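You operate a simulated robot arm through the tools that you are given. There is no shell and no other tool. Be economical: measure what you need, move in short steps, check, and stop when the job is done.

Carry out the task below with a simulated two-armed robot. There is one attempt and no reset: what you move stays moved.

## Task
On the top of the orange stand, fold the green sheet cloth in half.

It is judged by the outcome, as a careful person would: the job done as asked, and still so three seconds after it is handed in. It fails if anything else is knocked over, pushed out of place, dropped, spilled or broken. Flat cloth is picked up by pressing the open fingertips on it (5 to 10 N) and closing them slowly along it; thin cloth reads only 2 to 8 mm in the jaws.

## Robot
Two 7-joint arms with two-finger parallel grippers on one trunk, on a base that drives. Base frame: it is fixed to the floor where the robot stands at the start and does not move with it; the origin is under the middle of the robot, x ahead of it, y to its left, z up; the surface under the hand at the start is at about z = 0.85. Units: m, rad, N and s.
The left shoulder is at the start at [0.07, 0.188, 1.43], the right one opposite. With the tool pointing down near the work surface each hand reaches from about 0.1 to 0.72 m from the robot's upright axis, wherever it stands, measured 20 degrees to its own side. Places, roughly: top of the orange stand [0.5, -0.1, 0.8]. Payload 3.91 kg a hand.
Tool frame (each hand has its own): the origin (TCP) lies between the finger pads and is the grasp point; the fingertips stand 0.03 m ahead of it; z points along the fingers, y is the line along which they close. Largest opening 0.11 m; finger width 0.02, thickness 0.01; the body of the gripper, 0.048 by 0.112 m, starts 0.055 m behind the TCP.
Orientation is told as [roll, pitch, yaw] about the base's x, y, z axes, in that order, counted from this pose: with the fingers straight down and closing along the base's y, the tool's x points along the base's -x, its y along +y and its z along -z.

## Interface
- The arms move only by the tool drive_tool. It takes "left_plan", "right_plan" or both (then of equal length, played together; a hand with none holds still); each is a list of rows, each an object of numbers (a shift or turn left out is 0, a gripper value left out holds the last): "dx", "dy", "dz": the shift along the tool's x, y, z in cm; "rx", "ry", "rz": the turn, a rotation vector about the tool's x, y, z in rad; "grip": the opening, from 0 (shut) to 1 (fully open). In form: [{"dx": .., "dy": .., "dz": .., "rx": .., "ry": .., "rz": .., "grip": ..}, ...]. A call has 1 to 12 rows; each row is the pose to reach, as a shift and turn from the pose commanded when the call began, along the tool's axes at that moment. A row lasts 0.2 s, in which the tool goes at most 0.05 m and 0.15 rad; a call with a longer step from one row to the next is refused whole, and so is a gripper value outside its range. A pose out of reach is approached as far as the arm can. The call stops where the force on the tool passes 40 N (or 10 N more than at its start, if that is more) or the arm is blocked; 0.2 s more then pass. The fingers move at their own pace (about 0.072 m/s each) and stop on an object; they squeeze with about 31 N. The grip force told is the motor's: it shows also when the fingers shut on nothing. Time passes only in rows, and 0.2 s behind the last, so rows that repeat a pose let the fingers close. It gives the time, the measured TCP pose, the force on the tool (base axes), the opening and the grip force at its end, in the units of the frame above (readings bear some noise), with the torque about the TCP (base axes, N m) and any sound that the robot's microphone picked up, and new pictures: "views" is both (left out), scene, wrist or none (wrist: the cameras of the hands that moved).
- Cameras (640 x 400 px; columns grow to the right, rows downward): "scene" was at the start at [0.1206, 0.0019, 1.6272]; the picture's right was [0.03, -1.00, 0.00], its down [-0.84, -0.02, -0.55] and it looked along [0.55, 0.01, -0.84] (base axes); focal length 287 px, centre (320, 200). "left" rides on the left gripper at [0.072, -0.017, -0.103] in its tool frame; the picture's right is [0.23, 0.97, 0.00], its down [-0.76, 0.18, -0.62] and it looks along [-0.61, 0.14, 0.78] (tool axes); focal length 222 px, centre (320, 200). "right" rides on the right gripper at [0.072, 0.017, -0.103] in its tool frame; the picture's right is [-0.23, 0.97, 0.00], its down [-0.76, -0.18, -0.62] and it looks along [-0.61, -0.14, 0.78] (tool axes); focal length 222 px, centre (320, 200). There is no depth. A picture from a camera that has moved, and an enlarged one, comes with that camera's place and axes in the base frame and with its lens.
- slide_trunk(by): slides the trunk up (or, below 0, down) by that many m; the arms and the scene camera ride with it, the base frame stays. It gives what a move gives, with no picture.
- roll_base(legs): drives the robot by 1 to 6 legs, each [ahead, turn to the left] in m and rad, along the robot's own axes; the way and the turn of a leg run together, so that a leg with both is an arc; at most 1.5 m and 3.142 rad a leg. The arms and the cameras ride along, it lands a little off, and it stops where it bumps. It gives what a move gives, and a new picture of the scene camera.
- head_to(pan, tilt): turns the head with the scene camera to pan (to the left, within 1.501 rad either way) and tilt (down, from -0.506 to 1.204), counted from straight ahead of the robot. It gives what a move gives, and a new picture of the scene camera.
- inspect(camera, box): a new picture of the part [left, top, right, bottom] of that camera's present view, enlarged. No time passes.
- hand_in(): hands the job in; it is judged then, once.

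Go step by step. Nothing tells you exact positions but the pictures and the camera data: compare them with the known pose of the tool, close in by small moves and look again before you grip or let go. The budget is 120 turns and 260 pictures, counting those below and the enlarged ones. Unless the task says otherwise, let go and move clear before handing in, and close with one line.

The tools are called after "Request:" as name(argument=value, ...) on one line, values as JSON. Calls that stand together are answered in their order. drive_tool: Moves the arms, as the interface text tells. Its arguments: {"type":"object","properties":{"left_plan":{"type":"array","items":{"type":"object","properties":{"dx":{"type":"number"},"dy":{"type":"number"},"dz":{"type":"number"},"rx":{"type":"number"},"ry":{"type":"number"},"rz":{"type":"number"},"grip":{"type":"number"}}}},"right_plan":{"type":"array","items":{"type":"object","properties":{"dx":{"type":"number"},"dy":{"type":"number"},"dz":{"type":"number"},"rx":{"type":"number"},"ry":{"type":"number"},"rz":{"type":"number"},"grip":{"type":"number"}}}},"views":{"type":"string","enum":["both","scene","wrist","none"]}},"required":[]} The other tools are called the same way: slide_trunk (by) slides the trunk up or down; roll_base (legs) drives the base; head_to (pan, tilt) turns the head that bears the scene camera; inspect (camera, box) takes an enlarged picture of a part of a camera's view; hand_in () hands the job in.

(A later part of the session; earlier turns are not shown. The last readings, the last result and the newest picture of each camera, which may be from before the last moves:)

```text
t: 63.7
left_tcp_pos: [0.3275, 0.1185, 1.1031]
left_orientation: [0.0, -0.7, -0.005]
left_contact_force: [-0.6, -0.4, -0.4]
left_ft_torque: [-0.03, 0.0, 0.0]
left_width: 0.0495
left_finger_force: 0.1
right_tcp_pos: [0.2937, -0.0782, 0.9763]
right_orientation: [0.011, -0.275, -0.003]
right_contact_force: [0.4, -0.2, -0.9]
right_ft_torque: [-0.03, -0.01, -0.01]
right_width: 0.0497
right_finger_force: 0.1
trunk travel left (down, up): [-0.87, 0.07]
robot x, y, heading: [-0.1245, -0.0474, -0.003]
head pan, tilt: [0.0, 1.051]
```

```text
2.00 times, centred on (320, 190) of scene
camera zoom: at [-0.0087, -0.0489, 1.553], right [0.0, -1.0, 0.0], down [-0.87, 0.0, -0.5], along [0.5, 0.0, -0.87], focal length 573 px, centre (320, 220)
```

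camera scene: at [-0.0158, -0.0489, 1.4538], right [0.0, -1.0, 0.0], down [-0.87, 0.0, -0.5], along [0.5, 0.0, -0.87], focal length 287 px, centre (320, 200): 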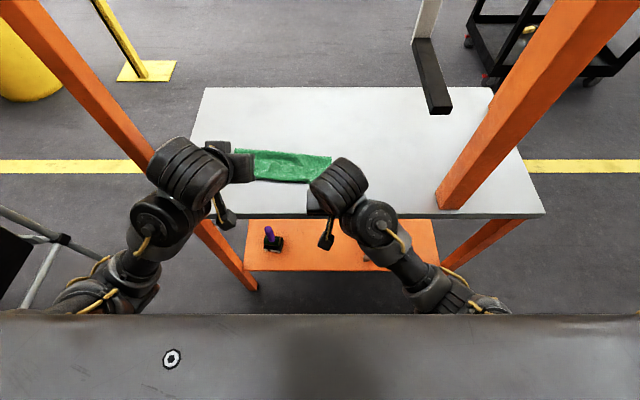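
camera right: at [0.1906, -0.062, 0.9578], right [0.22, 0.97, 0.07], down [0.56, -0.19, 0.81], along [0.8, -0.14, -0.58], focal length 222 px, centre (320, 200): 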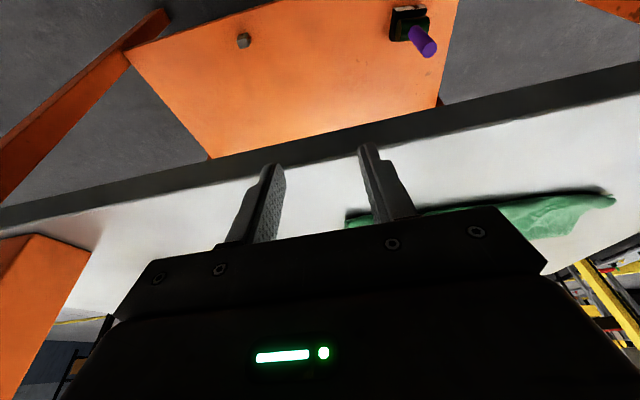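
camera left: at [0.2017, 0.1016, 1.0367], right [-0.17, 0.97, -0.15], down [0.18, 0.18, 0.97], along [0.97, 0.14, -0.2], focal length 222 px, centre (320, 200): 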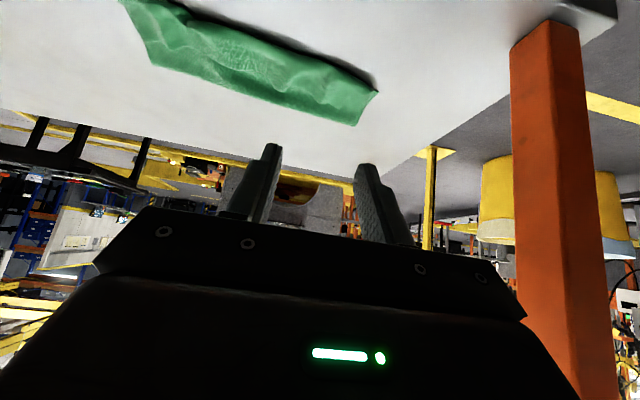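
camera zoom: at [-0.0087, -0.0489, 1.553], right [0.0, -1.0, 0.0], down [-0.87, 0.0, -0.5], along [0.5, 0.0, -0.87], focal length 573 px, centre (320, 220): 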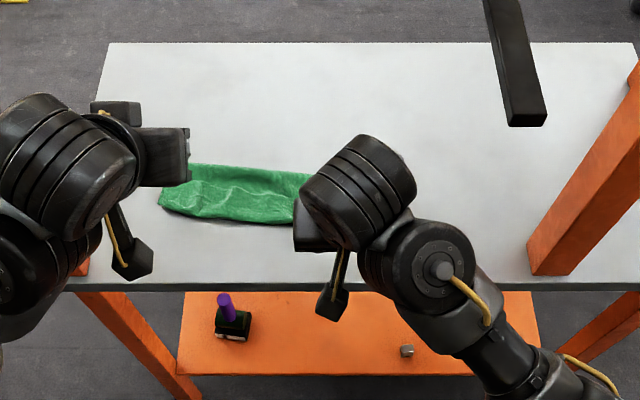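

It's free and nothing was disturbed. I'll back the base off 0.25 m straight to see the whole fold.

Request:
roll_base(legs=[[-0.25, 0]])

Request:
inspect(camera="scene", box=[200, 60, 360, 160])

```text
t: 65.5
left_tcp_pos: [0.075, 0.1201, 1.1031]
left_orientation: [0.0, -0.699, -0.002]
left_contact_force: [0.2, -0.5, 0.6]
left_ft_torque: [0.02, -0.01, 0.0]
left_width: 0.0494
left_finger_force: 0.1
right_tcp_pos: [0.0424, -0.0759, 0.977]
right_orientation: [0.01, -0.276, 0.001]
right_contact_force: [-0.6, 0.2, 0.2]
right_ft_torque: [0.0, -0.02, 0.01]
right_width: 0.0496
right_finger_force: 0.2
trunk travel left (down, up): [-0.87, 0.07]
robot x, y, heading: [-0.3759, -0.0516, -0.004]
head pan, tilt: [0.0, 1.051]
camera scene: at [-0.2602, -0.0481, 1.553], right [0.0, -1.0, 0.0], down [-0.87, 0.0, -0.5], along [0.5, 0.0, -0.87], focal length 287 px, centre (320, 200)
```

scene: 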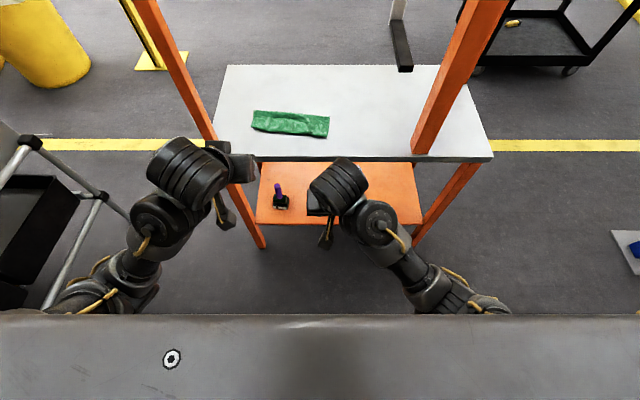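

```text
4.00 times, centred on (280, 110) of scene
camera zoom: at [-0.2602, -0.0481, 1.553], right [0.0, -1.0, 0.0], down [-0.87, 0.0, -0.5], along [0.5, 0.0, -0.87], focal length 1147 px, centre (480, 560)
```

zoom: 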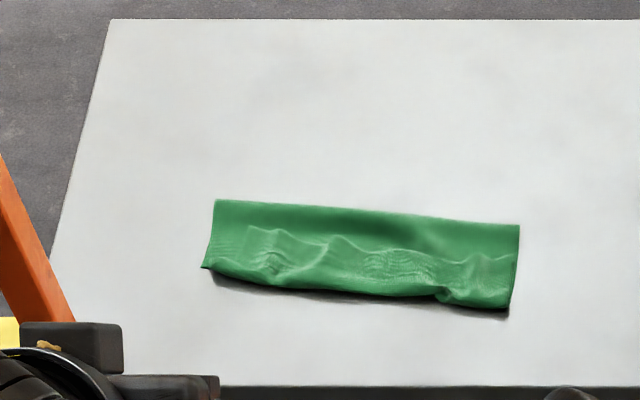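

The fold is rectangular, but its depth looks like only 8–9 cm where 12 cm is expected, so some edge may be tucked or bunched. Looking closer with the wrist cameras.

Request:
inspect(camera="right", box=[0, 0, 640, 400])

Request:
inspect(camera="left", box=[0, 0, 640, 400])

```text
1.00 times, centred on (320, 200) of right (not enlarged: the box is as wide or as high as the picture)
camera zoom: at [-0.0564, -0.0605, 1.0556], right [0.22, 0.97, 0.07], down [0.56, -0.18, 0.81], along [0.8, -0.13, -0.59], focal length 222 px, centre (320, 200)
```

zoom: 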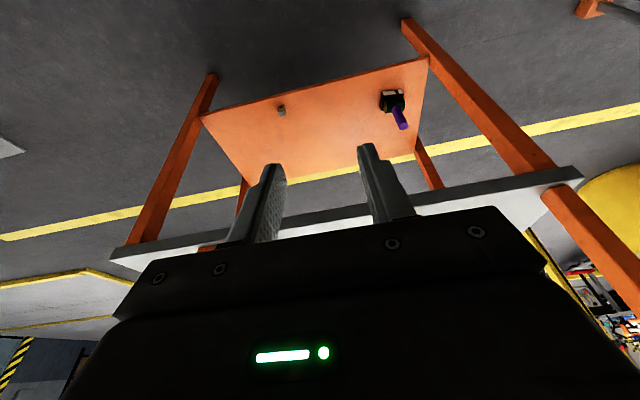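

```text
1.00 times, centred on (320, 200) of left (not enlarged: the box is as wide or as high as the picture)
camera zoom: at [-0.0472, 0.1036, 1.1351], right [-0.17, 0.97, -0.15], down [0.18, 0.18, 0.97], along [0.97, 0.14, -0.21], focal length 222 px, centre (320, 200)
```

zoom: 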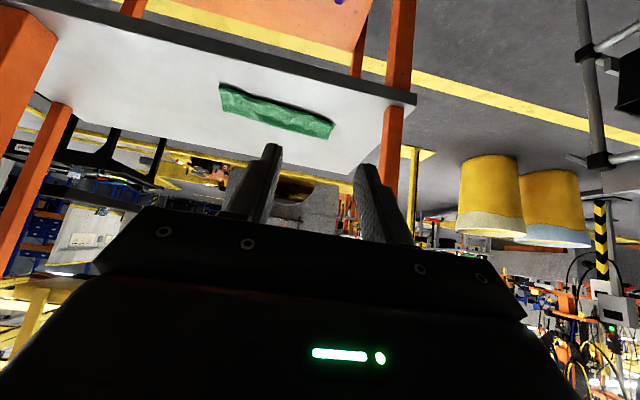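

Request:
inspect(camera="left", box=[205, 70, 345, 150])

Request:
inspect(camera="scene", box=[244, 100, 340, 146])

```text
4.57 times, centred on (275, 110) of left
camera zoom: at [-0.0472, 0.1036, 1.1351], right [-0.17, 0.97, -0.15], down [0.18, 0.18, 0.97], along [0.97, 0.14, -0.21], focal length 1015 px, centre (526, 611)
```

zoom: 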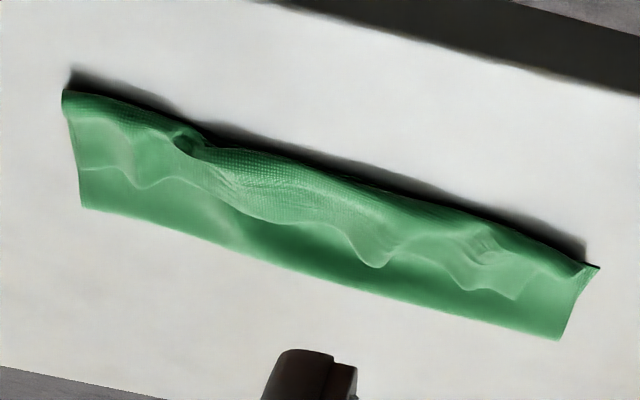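

```text
6.67 times, centred on (292, 123) of scene
camera zoom: at [-0.2602, -0.0481, 1.553], right [0.0, -1.0, 0.0], down [-0.87, 0.0, -0.5], along [0.5, 0.0, -0.87], focal length 1911 px, centre (507, 713)
```

zoom: 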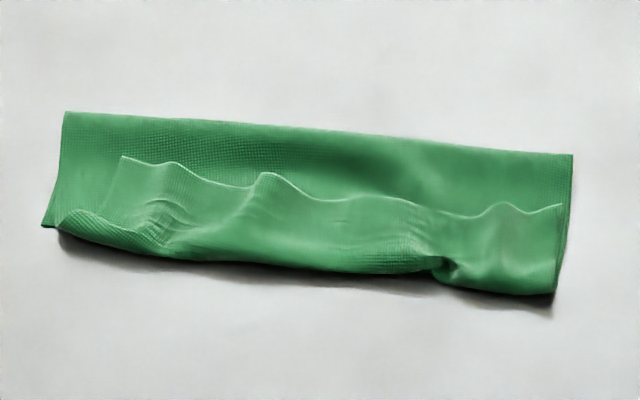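

The zoom shows the problem: the free edge curled back forward, so about 5.5 cm of the top layer is lying folded over on itself. I'll go back in, re-grip that edge, lift it to reset the crease and lay it again with the tool rotating.

Request:
slide_trunk(by=0.07)

Request:
drive_tool(right_plan=[{"ry": -0.14, "dz": -1}, {"ry": -0.28, "dz": -1}, {"ry": -0.42, "dz": -1}, {"ry": -0.42, "dz": -1}], views="none")

Request:
roll_base(legs=[[0.25, 0]])

```text
t: 66.6
left_tcp_pos: [0.0746, 0.1199, 1.1732]
left_orientation: [0.001, -0.7, -0.001]
left_contact_force: [0.3, -0.5, -0.1]
left_ft_torque: [-0.01, 0.02, 0.02]
left_width: 0.0495
left_finger_force: 0.1
right_tcp_pos: [0.0405, -0.0761, 1.0471]
right_orientation: [0.011, -0.275, 0.001]
right_contact_force: [0.2, 0.0, 0.1]
right_ft_torque: [-0.02, 0.0, 0.02]
right_width: 0.0494
right_finger_force: 0.0
trunk travel left (down, up): [-0.94, 0.0]
robot x, y, heading: [-0.377, -0.0485, 0.006]
head pan, tilt: [0.0, 1.051]
```

```text
t: 67.6
left_tcp_pos: [0.0746, 0.1199, 1.1736]
left_orientation: [0.0, -0.698, 0.0]
left_contact_force: [-0.8, 1.4, -0.4]
left_ft_torque: [0.01, 0.0, 0.04]
left_width: 0.0496
left_finger_force: 0.1
right_tcp_pos: [0.0378, -0.0774, 1.0572]
right_orientation: [0.011, -0.7, -0.006]
right_contact_force: [0.3, 0.7, 0.0]
right_ft_torque: [0.0, 0.01, -0.02]
right_width: 0.0496
right_finger_force: 0.1
trunk travel left (down, up): [-0.94, 0.0]
robot x, y, heading: [-0.3789, -0.0475, 0.001]
head pan, tilt: [0.0, 1.051]
```

```text
t: 69.4
left_tcp_pos: [0.3235, 0.1205, 1.1736]
left_orientation: [-0.002, -0.701, -0.002]
left_contact_force: [0.0, -0.2, 0.0]
left_ft_torque: [-0.02, -0.01, 0.0]
left_width: 0.0494
left_finger_force: 0.0
right_tcp_pos: [0.2864, -0.0768, 1.0568]
right_orientation: [0.011, -0.697, -0.005]
right_contact_force: [1.2, -0.9, -0.5]
right_ft_torque: [-0.02, 0.01, 0.0]
right_width: 0.0495
right_finger_force: 0.1
trunk travel left (down, up): [-0.94, 0.0]
robot x, y, heading: [-0.1296, -0.0484, 0.006]
head pan, tilt: [0.0, 1.051]
camera scene: at [-0.0135, -0.0481, 1.6232], right [0.0, -1.0, 0.0], down [-0.87, 0.0, -0.5], along [0.5, 0.0, -0.87], focal length 287 px, centre (320, 200)
```

scene: 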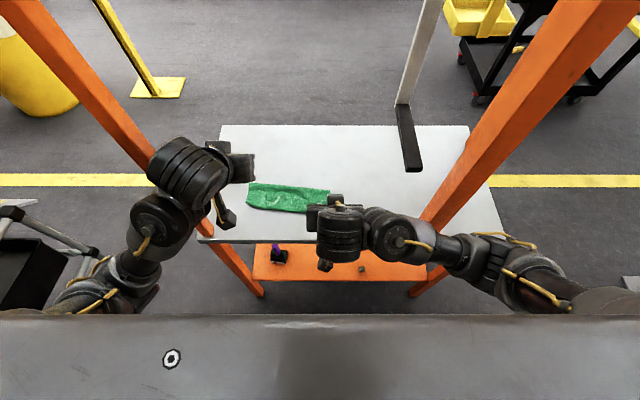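

Bringing both hands above the free edge at z≈0.91, with a look before touching.

Request:
drive_tool(left_plan=[{"dx": 0.6, "dz": 3.8, "dy": -0.3}, {"dx": 1.6, "dz": 8, "dy": -0.7}, {"dx": 3, "dz": 12.2, "dy": -1}, {"dx": 4.5, "dz": 16.5, "dy": -1.3}, {"dx": 6, "dz": 20.5, "dy": -1.7}, {"dx": 7.5, "dz": 24, "dy": -2}, {"dx": 9.1, "dz": 26.3, "dy": -2}, {"dx": 9.1, "dz": 26.3, "dy": -2}], right_plan=[{"dx": -1, "dz": 3, "dy": 0.5}, {"dx": -1.5, "dz": 6, "dy": 1}, {"dx": -1.5, "dz": 9, "dy": 1.6}, {"dx": -1, "dz": 12, "dy": 2.2}, {"dx": -0.5, "dz": 14, "dy": 2.8}, {"dx": 0.5, "dz": 16.5, "dy": 3.2}, {"dx": 1.3, "dz": 18.1, "dy": 3.2}, {"dx": 1.3, "dz": 18.1, "dy": 3.2}])

```text
t: 71.2
left_tcp_pos: [0.4239, 0.1005, 0.9139]
left_orientation: [0.0, -0.699, -0.001]
left_contact_force: [0.1, 0.1, -0.2]
left_ft_torque: [0.01, -0.01, -0.01]
left_width: 0.0496
left_finger_force: 0.0
right_tcp_pos: [0.3945, -0.0432, 0.9106]
right_orientation: [0.012, -0.695, -0.005]
right_contact_force: [-0.4, -0.3, 0.1]
right_ft_torque: [-0.05, 0.0, -0.03]
right_width: 0.0497
right_finger_force: 0.1
trunk travel left (down, up): [-0.94, 0.0]
robot x, y, heading: [-0.1266, -0.0519, -0.001]
head pan, tilt: [0.0, 1.051]
camera scene: at [-0.0119, -0.0481, 1.6231], right [0.0, -1.0, 0.0], down [-0.87, 0.0, -0.5], along [0.5, 0.0, -0.87], focal length 287 px, centre (320, 200)
camera right: at [0.2717, -0.0258, 0.9419], right [0.17, 0.97, 0.15], down [0.19, -0.19, 0.96], along [0.97, -0.14, -0.21], focal length 222 px, centre (320, 200)
camera left: at [0.3021, 0.0844, 0.9452], right [-0.17, 0.97, -0.15], down [0.18, 0.18, 0.97], along [0.97, 0.14, -0.21], focal length 222 px, centre (320, 200)
```

scene: 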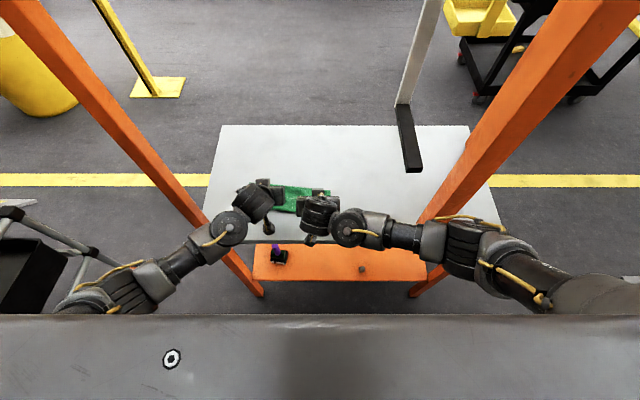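
right: 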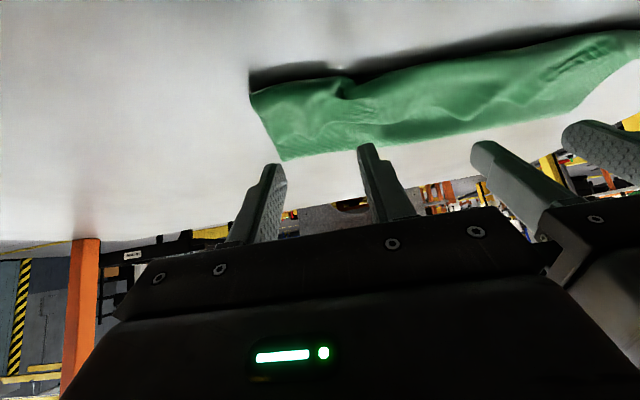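
left: 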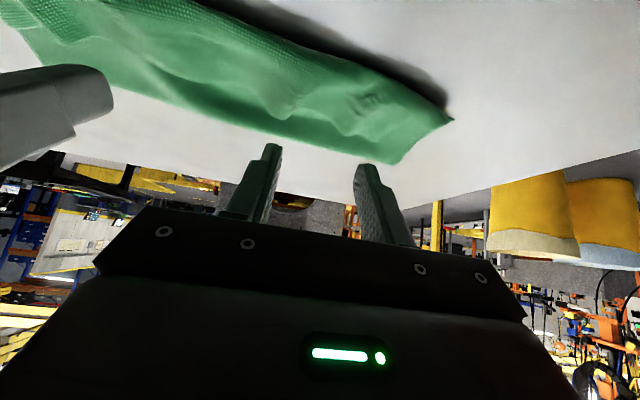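

Positions look good. Lowering gently until light contact.

Request:
drive_tool(left_plan=[{"dx": 0.6, "dz": 0.75}, {"dx": 1.2, "dz": 1.45}, {"dx": 1.6, "dz": 1.95}, {"dx": 1.6, "dz": 1.95}], right_plan=[{"dx": 0.6, "dz": 0.75}, {"dx": 1.2, "dz": 1.45}, {"dx": 1.6, "dz": 1.95}, {"dx": 1.6, "dz": 1.95}], views="wrist")

```text
t: 72.2
left_tcp_pos: [0.4248, 0.1004, 0.889]
left_orientation: [0.0, -0.699, 0.0]
left_contact_force: [0.2, 0.6, 0.5]
left_ft_torque: [-0.02, -0.04, -0.03]
left_width: 0.0494
left_finger_force: 0.1
right_tcp_pos: [0.3932, -0.0426, 0.8839]
right_orientation: [0.014, -0.697, -0.006]
right_contact_force: [1.0, 0.4, 0.0]
right_ft_torque: [0.01, -0.01, 0.0]
right_width: 0.0497
right_finger_force: 0.1
trunk travel left (down, up): [-0.94, 0.0]
robot x, y, heading: [-0.1295, -0.0453, 0.005]
head pan, tilt: [0.0, 1.051]
camera right: at [0.2709, -0.0263, 0.9167], right [0.17, 0.97, 0.16], down [0.19, -0.19, 0.96], along [0.97, -0.14, -0.21], focal length 222 px, centre (320, 200)
camera left: at [0.3021, 0.0829, 0.9201], right [-0.17, 0.97, -0.15], down [0.18, 0.18, 0.97], along [0.97, 0.14, -0.21], focal length 222 px, centre (320, 200)
```

right: 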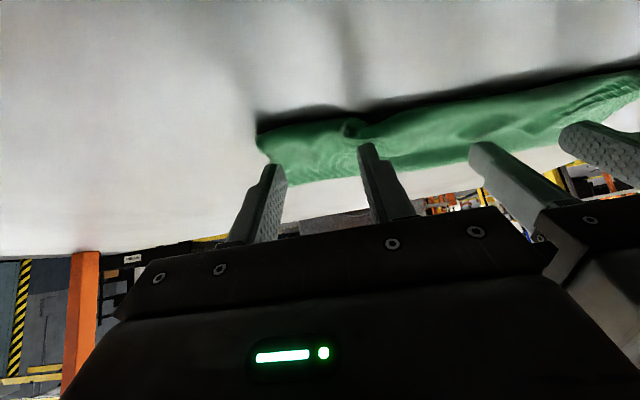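
left: 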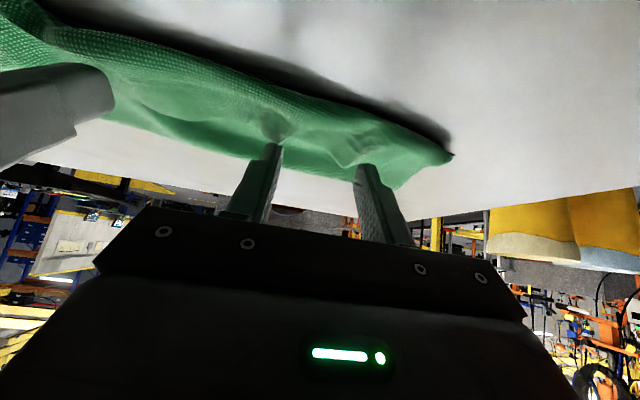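

Request:
drive_tool(left_plan=[{"dx": 0.2, "dz": 0.25}, {"dx": 0.32, "dz": 0.38}, {"dx": 0.32, "dz": 0.38}], right_plan=[{"dx": 0.1, "dz": 0.12}, {"dx": 0.16, "dz": 0.19}, {"dx": 0.16, "dz": 0.19}], views="none")

```text
t: 73.0
left_tcp_pos: [0.4231, 0.0999, 0.8843]
left_orientation: [0.0, -0.698, -0.002]
left_contact_force: [0.9, -0.2, 0.3]
left_ft_torque: [0.02, 0.04, 0.02]
left_width: 0.0496
left_finger_force: 0.1
right_tcp_pos: [0.3934, -0.0432, 0.8818]
right_orientation: [0.013, -0.696, -0.005]
right_contact_force: [0.1, -0.2, -0.4]
right_ft_torque: [-0.05, 0.01, -0.02]
right_width: 0.0495
right_finger_force: 0.0
trunk travel left (down, up): [-0.94, 0.0]
robot x, y, heading: [-0.1294, -0.0488, -0.003]
head pan, tilt: [0.0, 1.051]
```

Request:
drive_tool(left_plan=[{"dx": 0.13, "dz": 0.15}, {"dx": 0.19, "dz": 0.23}, {"dx": 0.19, "dz": 0.23}], right_plan=[{"dx": 0.06, "dz": 0.08}, {"dx": 0.1, "dz": 0.11}, {"dx": 0.1, "dz": 0.11}], views="none")

```text
t: 73.8
left_tcp_pos: [0.423, 0.1003, 0.8807]
left_orientation: [-0.003, -0.701, 0.0]
left_contact_force: [0.2, -0.7, 2.8]
left_ft_torque: [-0.02, -0.06, -0.01]
left_width: 0.0495
left_finger_force: 0.0
right_tcp_pos: [0.394, -0.043, 0.882]
right_orientation: [0.014, -0.696, -0.006]
right_contact_force: [0.1, -0.7, 2.9]
right_ft_torque: [-0.08, -0.05, 0.03]
right_width: 0.0495
right_finger_force: 0.0
trunk travel left (down, up): [-0.94, 0.0]
robot x, y, heading: [-0.1296, -0.0456, 0.001]
head pan, tilt: [0.0, 1.051]
```

About 3 N each. Adding a touch and closing slowly.

Request:
drive_tool(left_plan=[{"dx": 0.03, "dz": 0.04, "grip": 0.4}, {"dx": 0.03, "dz": 0.04, "grip": 0.36}, {"dx": 0.03, "dz": 0.04, "grip": 0.32}, {"dx": 0.03, "dz": 0.04, "grip": 0.28}, {"dx": 0.03, "dz": 0.04, "grip": 0.24}, {"dx": 0.03, "dz": 0.04, "grip": 0.2}, {"dx": 0.03, "dz": 0.04, "grip": 0.15}, {"dx": 0.03, "dz": 0.04, "grip": 0.1}, {"dx": 0.03, "dz": 0.04, "grip": 0.05}, {"dx": 0.03, "dz": 0.04, "grip": 0.0}, {"dx": 0.03, "dz": 0.04, "grip": 0.0}], right_plan=[{"dx": 0.03, "dz": 0.04, "grip": 0.4}, {"dx": 0.03, "dz": 0.04, "grip": 0.36}, {"dx": 0.03, "dz": 0.04, "grip": 0.32}, {"dx": 0.03, "dz": 0.04, "grip": 0.28}, {"dx": 0.03, "dz": 0.04, "grip": 0.24}, {"dx": 0.03, "dz": 0.04, "grip": 0.2}, {"dx": 0.03, "dz": 0.04, "grip": 0.15}, {"dx": 0.03, "dz": 0.04, "grip": 0.1}, {"dx": 0.03, "dz": 0.04, "grip": 0.05}, {"dx": 0.03, "dz": 0.04, "grip": 0.0}, {"dx": 0.03, "dz": 0.04, "grip": 0.0}], views="wrist")

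```text
t: 76.2
left_tcp_pos: [0.4228, 0.0996, 0.8802]
left_orientation: [-0.001, -0.702, -0.001]
left_contact_force: [0.0, -2.3, 4.8]
left_ft_torque: [-0.09, -0.06, 0.0]
left_width: 0.0029
left_finger_force: 31.0
right_tcp_pos: [0.3934, -0.0417, 0.8821]
right_orientation: [0.013, -0.697, -0.007]
right_contact_force: [-0.7, 3.2, 6.2]
right_ft_torque: [0.09, -0.08, 0.06]
right_width: 0.0016
right_finger_force: 30.7
trunk travel left (down, up): [-0.94, 0.0]
robot x, y, heading: [-0.1285, -0.0464, 0.003]
head pan, tilt: [0.0, 1.051]
camera right: at [0.2707, -0.0259, 0.9136], right [0.17, 0.97, 0.16], down [0.18, -0.19, 0.96], along [0.97, -0.14, -0.21], focal length 222 px, centre (320, 200)
camera left: at [0.3009, 0.0828, 0.9127], right [-0.17, 0.97, -0.15], down [0.18, 0.18, 0.97], along [0.97, 0.14, -0.21], focal length 222 px, centre (320, 200)
```

right: 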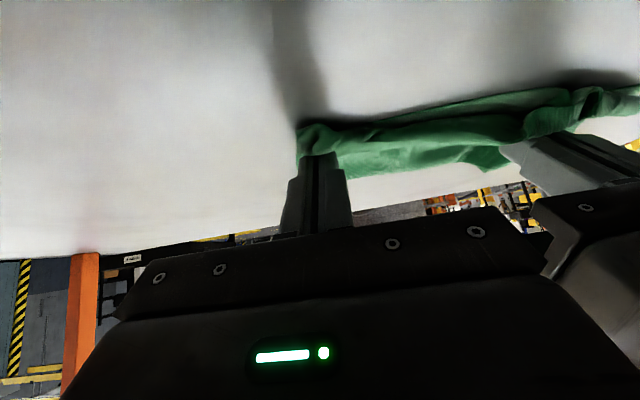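
left: 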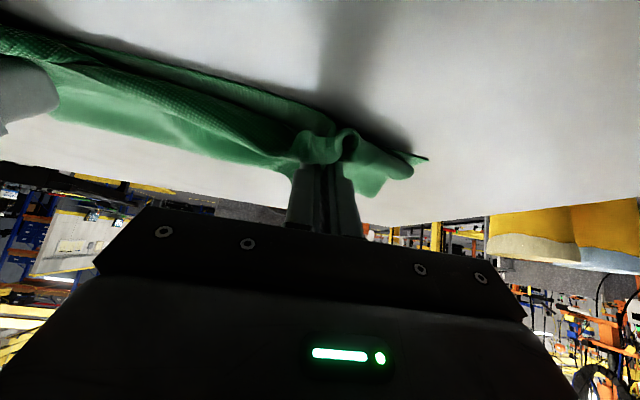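

Both have cloth (2.9 mm and 1.6 mm). Lifting 5 cm and forward a bit to see which layers came along.

Request:
drive_tool(left_plan=[{"dx": -0.8, "dz": -0.9}, {"dx": -2.2, "dz": -1.8}, {"dx": -4.2, "dz": -2.8}, {"dx": -5.5, "dz": -3.2}, {"dx": -5.5, "dz": -3.2}], right_plan=[{"dx": -0.8, "dz": -0.9}, {"dx": -2.2, "dz": -1.8}, {"dx": -4.2, "dz": -2.8}, {"dx": -5.5, "dz": -3.2}, {"dx": -5.5, "dz": -3.2}])

```text
t: 77.4
left_tcp_pos: [0.4461, 0.0991, 0.9411]
left_orientation: [0.0, -0.7, 0.0]
left_contact_force: [-0.8, -3.2, 0.9]
left_ft_torque: [-0.07, 0.03, -0.04]
left_width: 0.0028
left_finger_force: 31.1
right_tcp_pos: [0.415, -0.0432, 0.942]
right_orientation: [0.014, -0.696, -0.005]
right_contact_force: [0.2, 4.2, -0.8]
right_ft_torque: [0.1, -0.05, 0.05]
right_width: 0.0017
right_finger_force: 31.0
trunk travel left (down, up): [-0.94, 0.0]
robot x, y, heading: [-0.1285, -0.0475, 0.001]
head pan, tilt: [0.0, 1.051]
camera scene: at [-0.0124, -0.0481, 1.6231], right [0.0, -1.0, 0.0], down [-0.87, 0.0, -0.5], along [0.5, 0.0, -0.87], focal length 287 px, centre (320, 200)
camera right: at [0.2934, -0.0273, 0.9737], right [0.17, 0.97, 0.16], down [0.19, -0.19, 0.96], along [0.97, -0.14, -0.21], focal length 222 px, centre (320, 200)
camera left: at [0.3242, 0.0826, 0.9722], right [-0.17, 0.97, -0.15], down [0.18, 0.18, 0.97], along [0.97, 0.14, -0.21], focal length 222 px, centre (320, 200)
```

scene: 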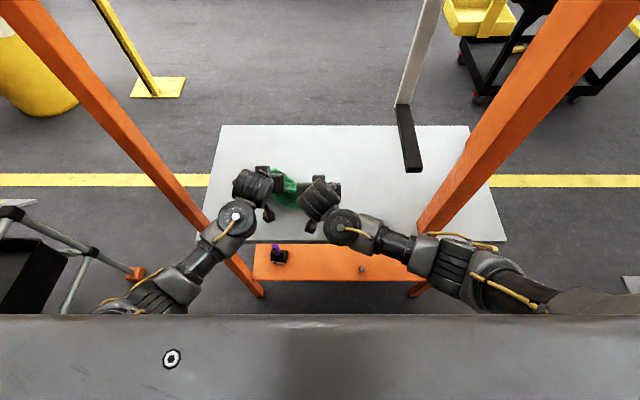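
right: 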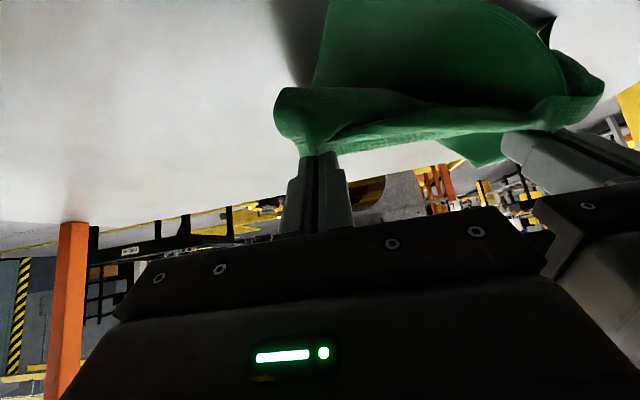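
left: 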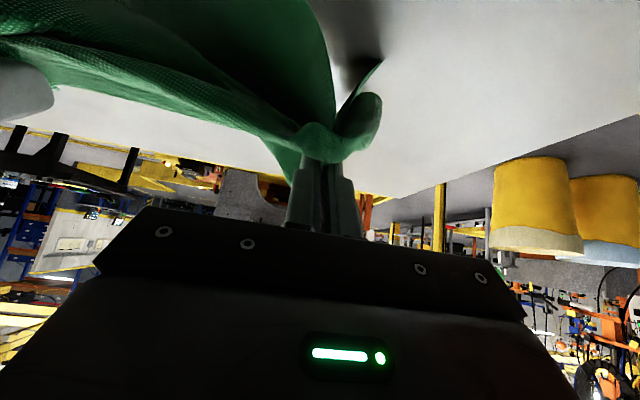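

Unclear which layers are held. Lifting higher and forward so the cloth hangs and shows.

Request:
drive_tool(left_plan=[{"dx": -3.7, "dz": -1.3}, {"dx": -7.4, "dz": -2.6}, {"dx": -11, "dz": -3.8}, {"dx": -14.5, "dz": -5}, {"dx": -14.5, "dz": -5}], right_plan=[{"dx": -3.7, "dz": -1.3}, {"dx": -7.4, "dz": -2.6}, {"dx": -11, "dz": -3.8}, {"dx": -14.5, "dz": -5}, {"dx": -14.5, "dz": -5}])

Request:
inspect(camera="scene", box=[190, 120, 390, 245])

```text
t: 78.6
left_tcp_pos: [0.5265, 0.1006, 1.0736]
left_orientation: [-0.001, -0.7, -0.002]
left_contact_force: [-0.9, -3.9, -0.6]
left_ft_torque: [-0.14, 0.02, -0.05]
left_width: 0.0028
left_finger_force: 31.2
right_tcp_pos: [0.4962, -0.0439, 1.0736]
right_orientation: [0.013, -0.696, -0.007]
right_contact_force: [0.3, 4.0, 0.5]
right_ft_torque: [0.13, -0.03, 0.07]
right_width: 0.0017
right_finger_force: 30.7
trunk travel left (down, up): [-0.94, 0.0]
robot x, y, heading: [-0.1298, -0.0498, 0.002]
head pan, tilt: [0.0, 1.051]
camera scene: at [-0.0125, -0.048, 1.6231], right [0.0, -1.0, 0.0], down [-0.87, 0.0, -0.5], along [0.5, 0.0, -0.87], focal length 287 px, centre (320, 200)
camera right: at [0.3732, -0.0274, 1.1051], right [0.17, 0.97, 0.15], down [0.19, -0.19, 0.96], along [0.97, -0.14, -0.21], focal length 222 px, centre (320, 200)
camera left: at [0.403, 0.0826, 1.1046], right [-0.17, 0.97, -0.15], down [0.18, 0.18, 0.97], along [0.97, 0.14, -0.21], focal length 222 px, centre (320, 200)
```

scene: 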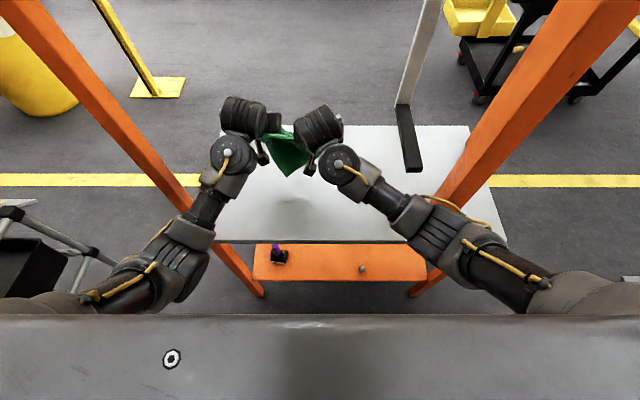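
right: 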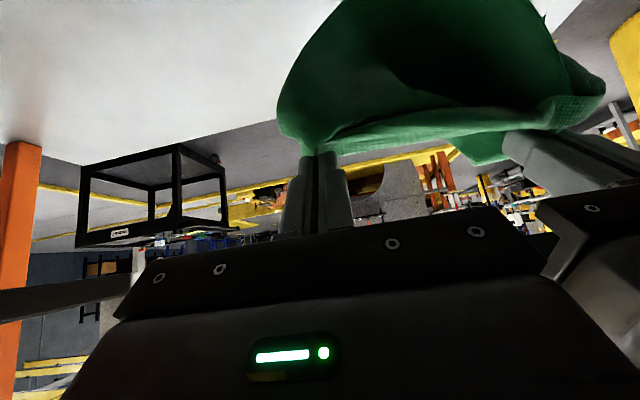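
left: 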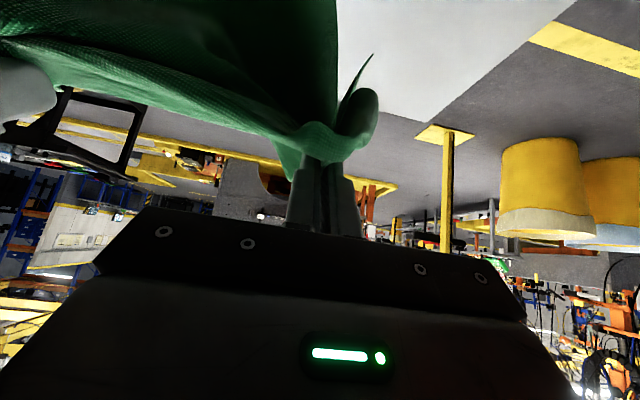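

```text
3.20 times, centred on (290, 182) of scene
camera zoom: at [-0.0125, -0.048, 1.6231], right [0.0, -1.0, 0.0], down [-0.87, 0.0, -0.5], along [0.5, 0.0, -0.87], focal length 917 px, centre (416, 256)
```

zoom: 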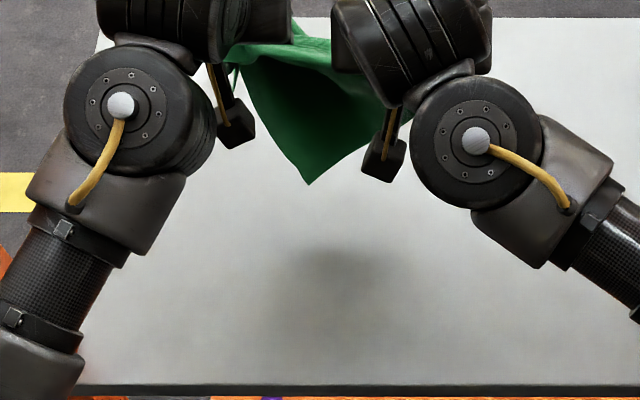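

The whole cloth came up: the left hand pinched two layers, and one corner hangs free. I'll lay it back down spread toward the robot by lowering while moving forward, then unfold the last corner and redo the fold.

Request:
drive_tool(left_plan=[{"dx": 2.3, "dz": -1.9}, {"dx": 4.6, "dz": -3.9}, {"dx": 6.9, "dz": -5.8}, {"dx": 6.9, "dz": -5.8}, {"dx": 7.2, "dz": -2}, {"dx": 7.5, "dz": 1.8}, {"dx": 7.7, "dz": 5.6}, {"dx": 8.0, "dz": 9.4}, {"dx": 8.3, "dz": 13.2}, {"dx": 8.5, "dz": 16.5}, {"dx": 8.5, "dz": 16.5}], right_plan=[{"dx": 1.5, "dz": -1.3}, {"dx": 3, "dz": -2.6}, {"dx": 4.6, "dz": -3.9}, {"dx": 4.6, "dz": -3.9}, {"dx": 4.9, "dz": 0}, {"dx": 5.2, "dz": 3.8}, {"dx": 5.5, "dz": 7.6}, {"dx": 5.7, "dz": 11.4}, {"dx": 6.0, "dz": 15.2}, {"dx": 6.25, "dz": 18.4}, {"dx": 6.25, "dz": 18.4}])

```text
t: 81.0
left_tcp_pos: [0.5643, 0.0994, 0.8916]
left_orientation: [-0.001, -0.702, -0.003]
left_contact_force: [-0.9, -1.4, -0.3]
left_ft_torque: [-0.06, -0.01, -0.02]
left_width: 0.0031
left_finger_force: 31.3
right_tcp_pos: [0.5647, -0.0429, 0.8909]
right_orientation: [0.014, -0.698, -0.009]
right_contact_force: [-0.3, 1.2, 0.4]
right_ft_torque: [0.01, 0.02, 0.04]
right_width: 0.0016
right_finger_force: 31.2
trunk travel left (down, up): [-0.94, 0.0]
robot x, y, heading: [-0.1294, -0.049, -0.002]
head pan, tilt: [0.0, 1.051]
camera scene: at [-0.0131, -0.0491, 1.6232], right [0.0, -1.0, 0.0], down [-0.87, 0.0, -0.5], along [0.5, 0.0, -0.87], focal length 287 px, centre (320, 200)
camera right: at [0.4427, -0.0268, 0.9235], right [0.17, 0.97, 0.16], down [0.18, -0.19, 0.96], along [0.97, -0.14, -0.21], focal length 222 px, centre (320, 200)
camera left: at [0.4422, 0.0819, 0.9231], right [-0.17, 0.97, -0.15], down [0.18, 0.18, 0.97], along [0.97, 0.14, -0.21], focal length 222 px, centre (320, 200)
```

scene: 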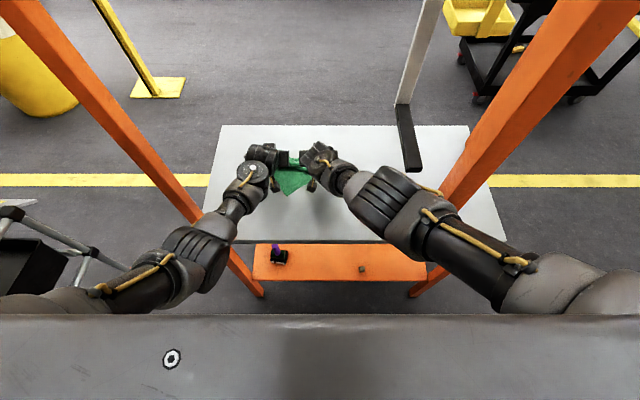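
right: 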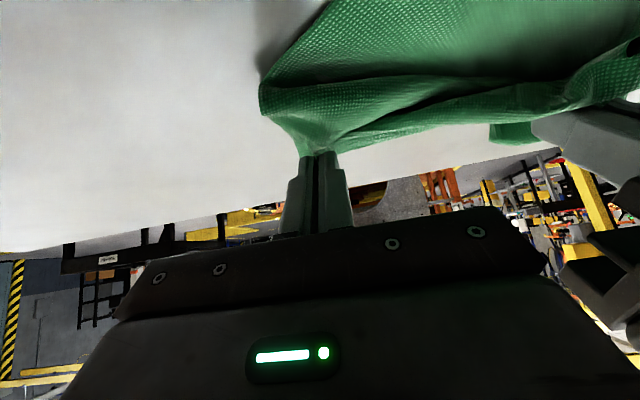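
left: 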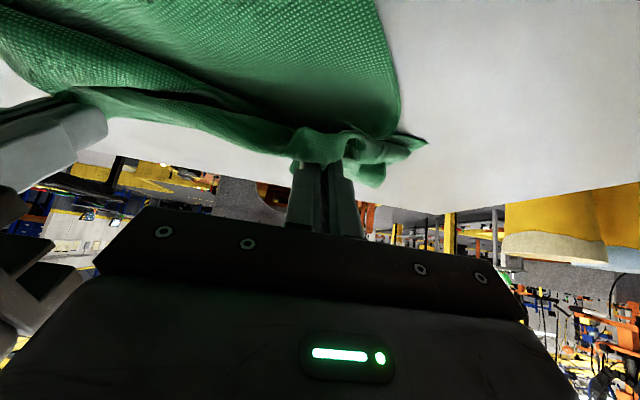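

Laid out as hoped, with the free corner toward the robot. Now I'll set down and open the left hand only, lift it away and look, keeping the right as anchor.

Request:
drive_tool(left_plan=[{"dx": 0.3, "dz": 0.4}, {"dx": 0.5, "dz": 0.6, "grip": 0.1}, {"dx": 0.5, "dz": 0.6, "grip": 0.3}, {"dx": 0.5, "dz": 0.6, "grip": 0.5}, {"dx": 0.5, "dz": 0.6, "grip": 0.6}, {"dx": -0.8, "dz": -0.9}, {"dx": -3, "dz": -3}, {"dx": -4, "dz": -7}, {"dx": -3, "dz": -11}, {"dx": -2, "dz": -15}, {"dx": -2, "dz": -17}], right_plan=[{"dx": 0.2, "dz": 0.25}, {"dx": 0.4, "dz": 0.5}, {"dx": 0.4, "dz": 0.5}, {"dx": 0.4, "dz": 0.5}, {"dx": 0.4, "dz": 0.5}, {"dx": 0.4, "dz": 0.5}, {"dx": 0.4, "dz": 0.5}, {"dx": 0.4, "dz": 0.5}, {"dx": 0.4, "dz": 0.5}, {"dx": 0.4, "dz": 0.5}, {"dx": 0.4, "dz": 0.5}], views="both")

Request:
inspect(camera="scene", box=[200, 110, 400, 235])

```text
t: 83.4
left_tcp_pos: [0.4696, 0.1008, 1.033]
left_orientation: [-0.002, -0.698, -0.001]
left_contact_force: [-0.5, -0.4, -0.3]
left_ft_torque: [-0.01, -0.02, -0.02]
left_width: 0.0661
left_finger_force: 0.1
right_tcp_pos: [0.5619, -0.0453, 0.8857]
right_orientation: [0.012, -0.696, -0.005]
right_contact_force: [0.2, -0.5, -0.4]
right_ft_torque: [-0.01, 0.0, 0.0]
right_width: 0.0015
right_finger_force: 31.0
right hand out of reach, approached as far as the arm can: row 2, 3, 4, 5, 6, 7, 8, 9, 10, 11
trunk travel left (down, up): [-0.94, 0.0]
robot x, y, heading: [-0.1292, -0.0485, -0.002]
head pan, tilt: [0.0, 1.051]
camera scene: at [-0.0119, -0.0476, 1.6231], right [0.0, -1.0, 0.0], down [-0.87, 0.0, -0.5], along [0.5, 0.0, -0.87], focal length 287 px, centre (320, 200)
camera right: at [0.44, -0.0275, 0.9175], right [0.17, 0.97, 0.15], down [0.19, -0.19, 0.96], along [0.97, -0.14, -0.21], focal length 222 px, centre (320, 200)
camera left: at [0.3482, 0.0841, 1.0656], right [-0.17, 0.97, -0.15], down [0.18, 0.18, 0.97], along [0.97, 0.14, -0.21], focal length 222 px, centre (320, 200)
```

scene: 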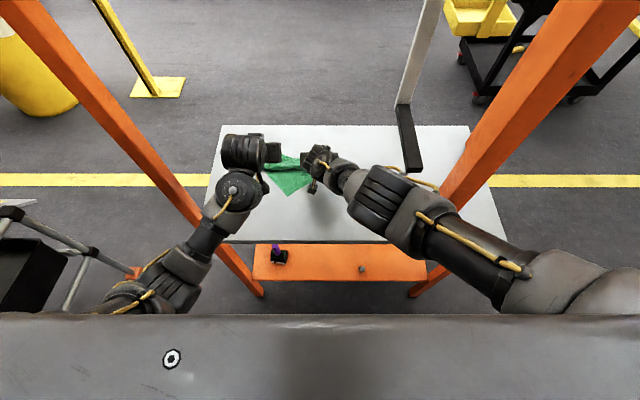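
right: 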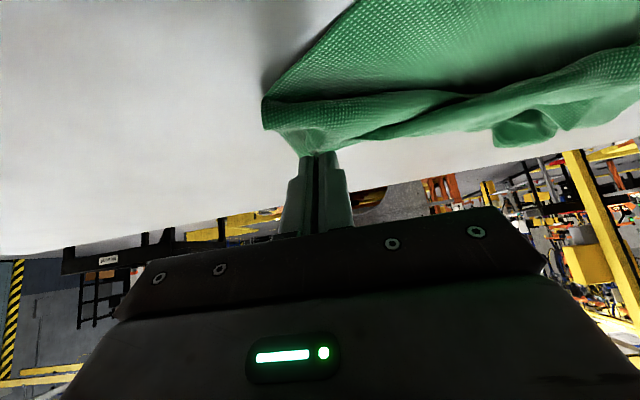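
left: 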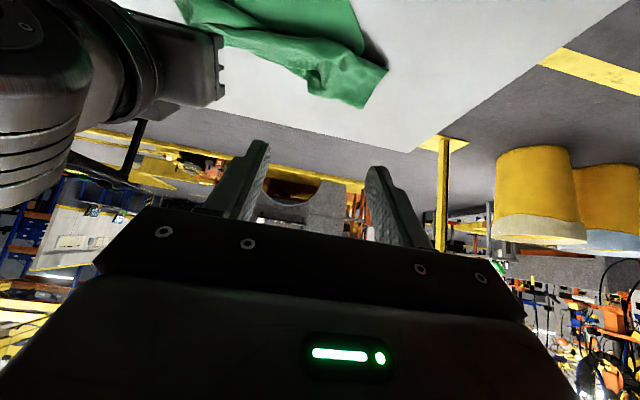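

```text
3.20 times, centred on (300, 172) of scene
camera zoom: at [-0.0119, -0.0476, 1.6231], right [0.0, -1.0, 0.0], down [-0.87, 0.0, -0.5], along [0.5, 0.0, -0.87], focal length 917 px, centre (384, 288)
```

zoom: 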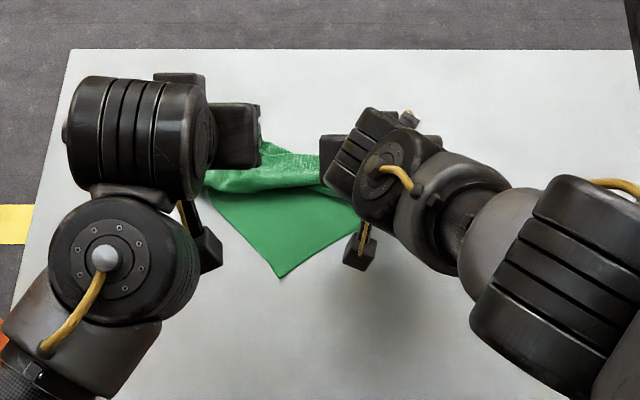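

Releasing the right too and retracting both to see the true layout.

Request:
drive_tool(right_plan=[{"grip": 0.1}, {"grip": 0.3}, {"grip": 0.5}, {"grip": 0.5}, {"dx": -1, "dz": -1.2}, {"dx": -2.5, "dz": -4}, {"dx": -2.5, "dz": -8}, {"dx": -2.5, "dz": -12}, {"dx": -2.5, "dz": -16}, {"dx": -2, "dz": -20}, {"dx": -1, "dz": -24}, {"dx": 0, "dz": -27}], left_plan=[{}, {}, {}, {}, {"dz": -1}, {"dz": -2, "dx": 0.5}, {"dz": -4, "dx": 1}, {"dz": -6, "dx": 1.5}, {"dz": -8, "dx": 2}, {"dz": -10, "dx": 3}, {"dz": -12, "dx": 4}, {"dz": -12, "dx": 4}], views="both")

Request:
inspect(camera="scene", box=[200, 110, 400, 235])

```text
t: 86.0
left_tcp_pos: [0.3591, 0.1009, 1.1004]
left_orientation: [0.002, -0.702, -0.002]
left_contact_force: [-0.2, 0.4, 0.8]
left_ft_torque: [0.01, 0.01, 0.0]
left_width: 0.0661
left_finger_force: 0.1
right_tcp_pos: [0.3859, -0.0483, 1.0943]
right_orientation: [0.011, -0.7, -0.004]
right_contact_force: [-0.7, 0.3, 0.1]
right_ft_torque: [-0.02, -0.03, -0.03]
right_width: 0.0547
right_finger_force: 0.1
trunk travel left (down, up): [-0.94, 0.0]
robot x, y, heading: [-0.1294, -0.0496, -0.002]
head pan, tilt: [0.0, 1.051]
camera scene: at [-0.0171, -0.0471, 1.6234], right [0.0, -1.0, 0.0], down [-0.87, 0.0, -0.5], along [0.5, 0.0, -0.87], focal length 287 px, centre (320, 200)
camera right: at [0.2634, -0.0306, 1.1253], right [0.17, 0.97, 0.15], down [0.18, -0.19, 0.97], along [0.97, -0.14, -0.21], focal length 222 px, centre (320, 200)
camera left: at [0.2376, 0.0836, 1.1318], right [-0.17, 0.97, -0.15], down [0.18, 0.18, 0.97], along [0.97, 0.14, -0.2], focal length 222 px, centre (320, 200)
```

scene: 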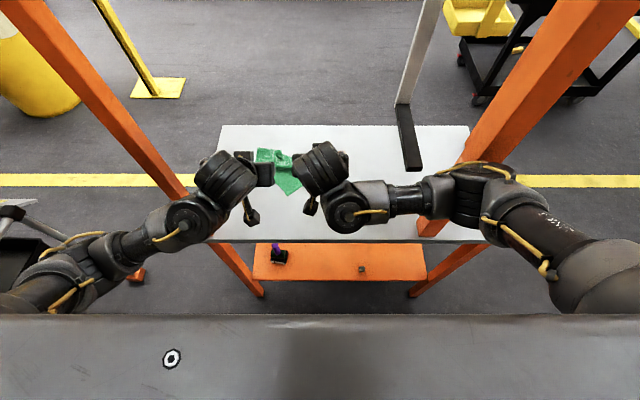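
right: 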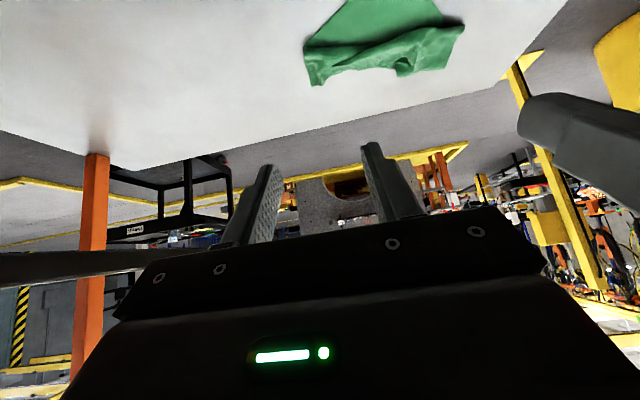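
left: 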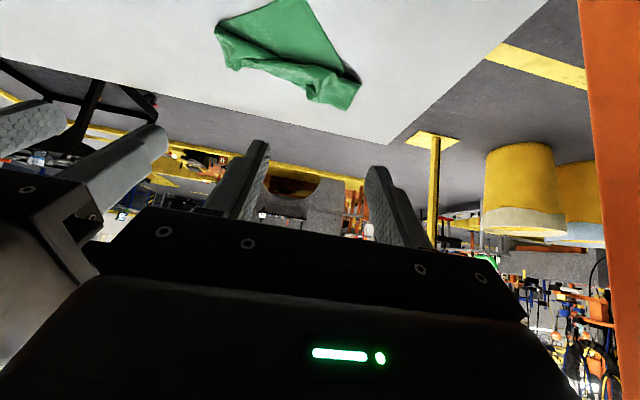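

```text
3.20 times, centred on (300, 172) of scene
camera zoom: at [-0.0171, -0.0471, 1.6234], right [0.0, -1.0, 0.0], down [-0.87, 0.0, -0.5], along [0.5, 0.0, -0.87], focal length 917 px, centre (384, 288)
```

zoom: 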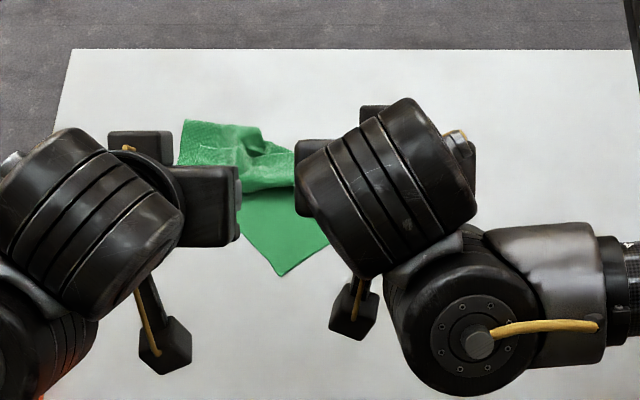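

Backing off to see it whole.

Request:
roll_base(legs=[[-0.25, 0]])

Request:
inspect(camera="scene", box=[230, 70, 350, 150])

Request:
inspect(camera="left", box=[180, 60, 360, 172])

```text
t: 87.9
left_tcp_pos: [0.1124, 0.0994, 1.0976]
left_orientation: [-0.001, -0.7, -0.001]
left_contact_force: [0.5, -0.2, -0.1]
left_ft_torque: [0.0, 0.01, 0.03]
left_width: 0.0658
left_finger_force: 0.1
right_tcp_pos: [0.1367, -0.0467, 1.0915]
right_orientation: [0.013, -0.696, -0.005]
right_contact_force: [0.0, -0.9, -0.4]
right_ft_torque: [0.0, 0.0, -0.02]
right_width: 0.0551
right_finger_force: 0.0
trunk travel left (down, up): [-0.94, 0.0]
robot x, y, heading: [-0.3841, -0.0468, -0.002]
head pan, tilt: [0.0, 1.051]
camera scene: at [-0.2635, -0.048, 1.623], right [0.0, -1.0, 0.0], down [-0.87, 0.0, -0.5], along [0.5, 0.0, -0.87], focal length 287 px, centre (320, 200)
```

scene: 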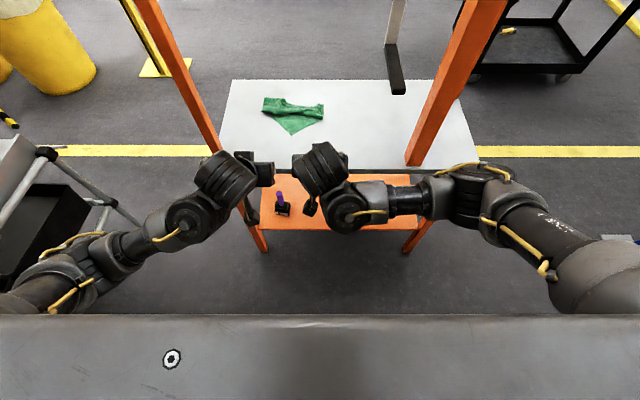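

```text
5.00 times, centred on (290, 110) of scene
camera zoom: at [-0.2635, -0.048, 1.623], right [0.0, -1.0, 0.0], down [-0.87, 0.0, -0.5], along [0.5, 0.0, -0.87], focal length 1433 px, centre (470, 650)
```

zoom: 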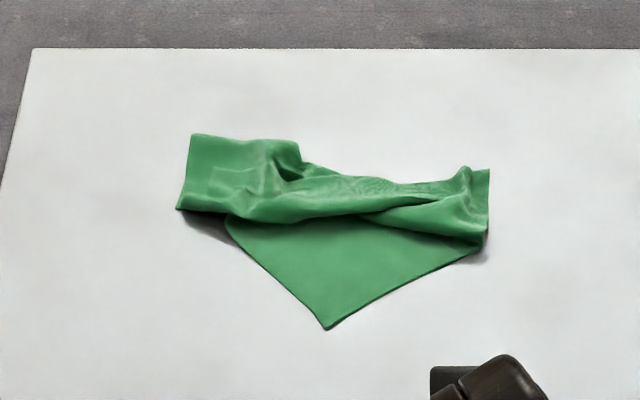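

```text
3.56 times, centred on (270, 116) of left
camera zoom: at [-0.0105, 0.083, 1.1303], right [-0.17, 0.97, -0.15], down [0.18, 0.18, 0.97], along [0.97, 0.14, -0.21], focal length 790 px, centre (498, 499)
```

zoom: 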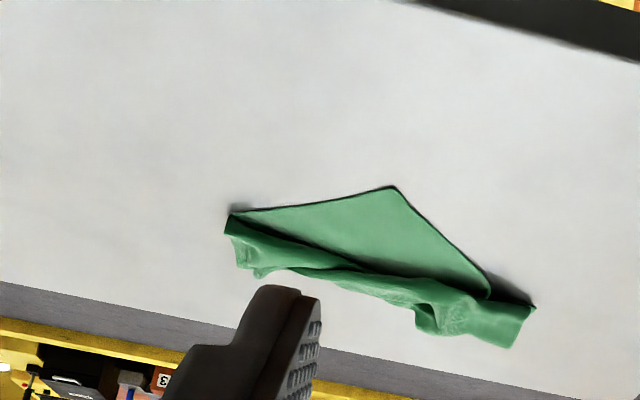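

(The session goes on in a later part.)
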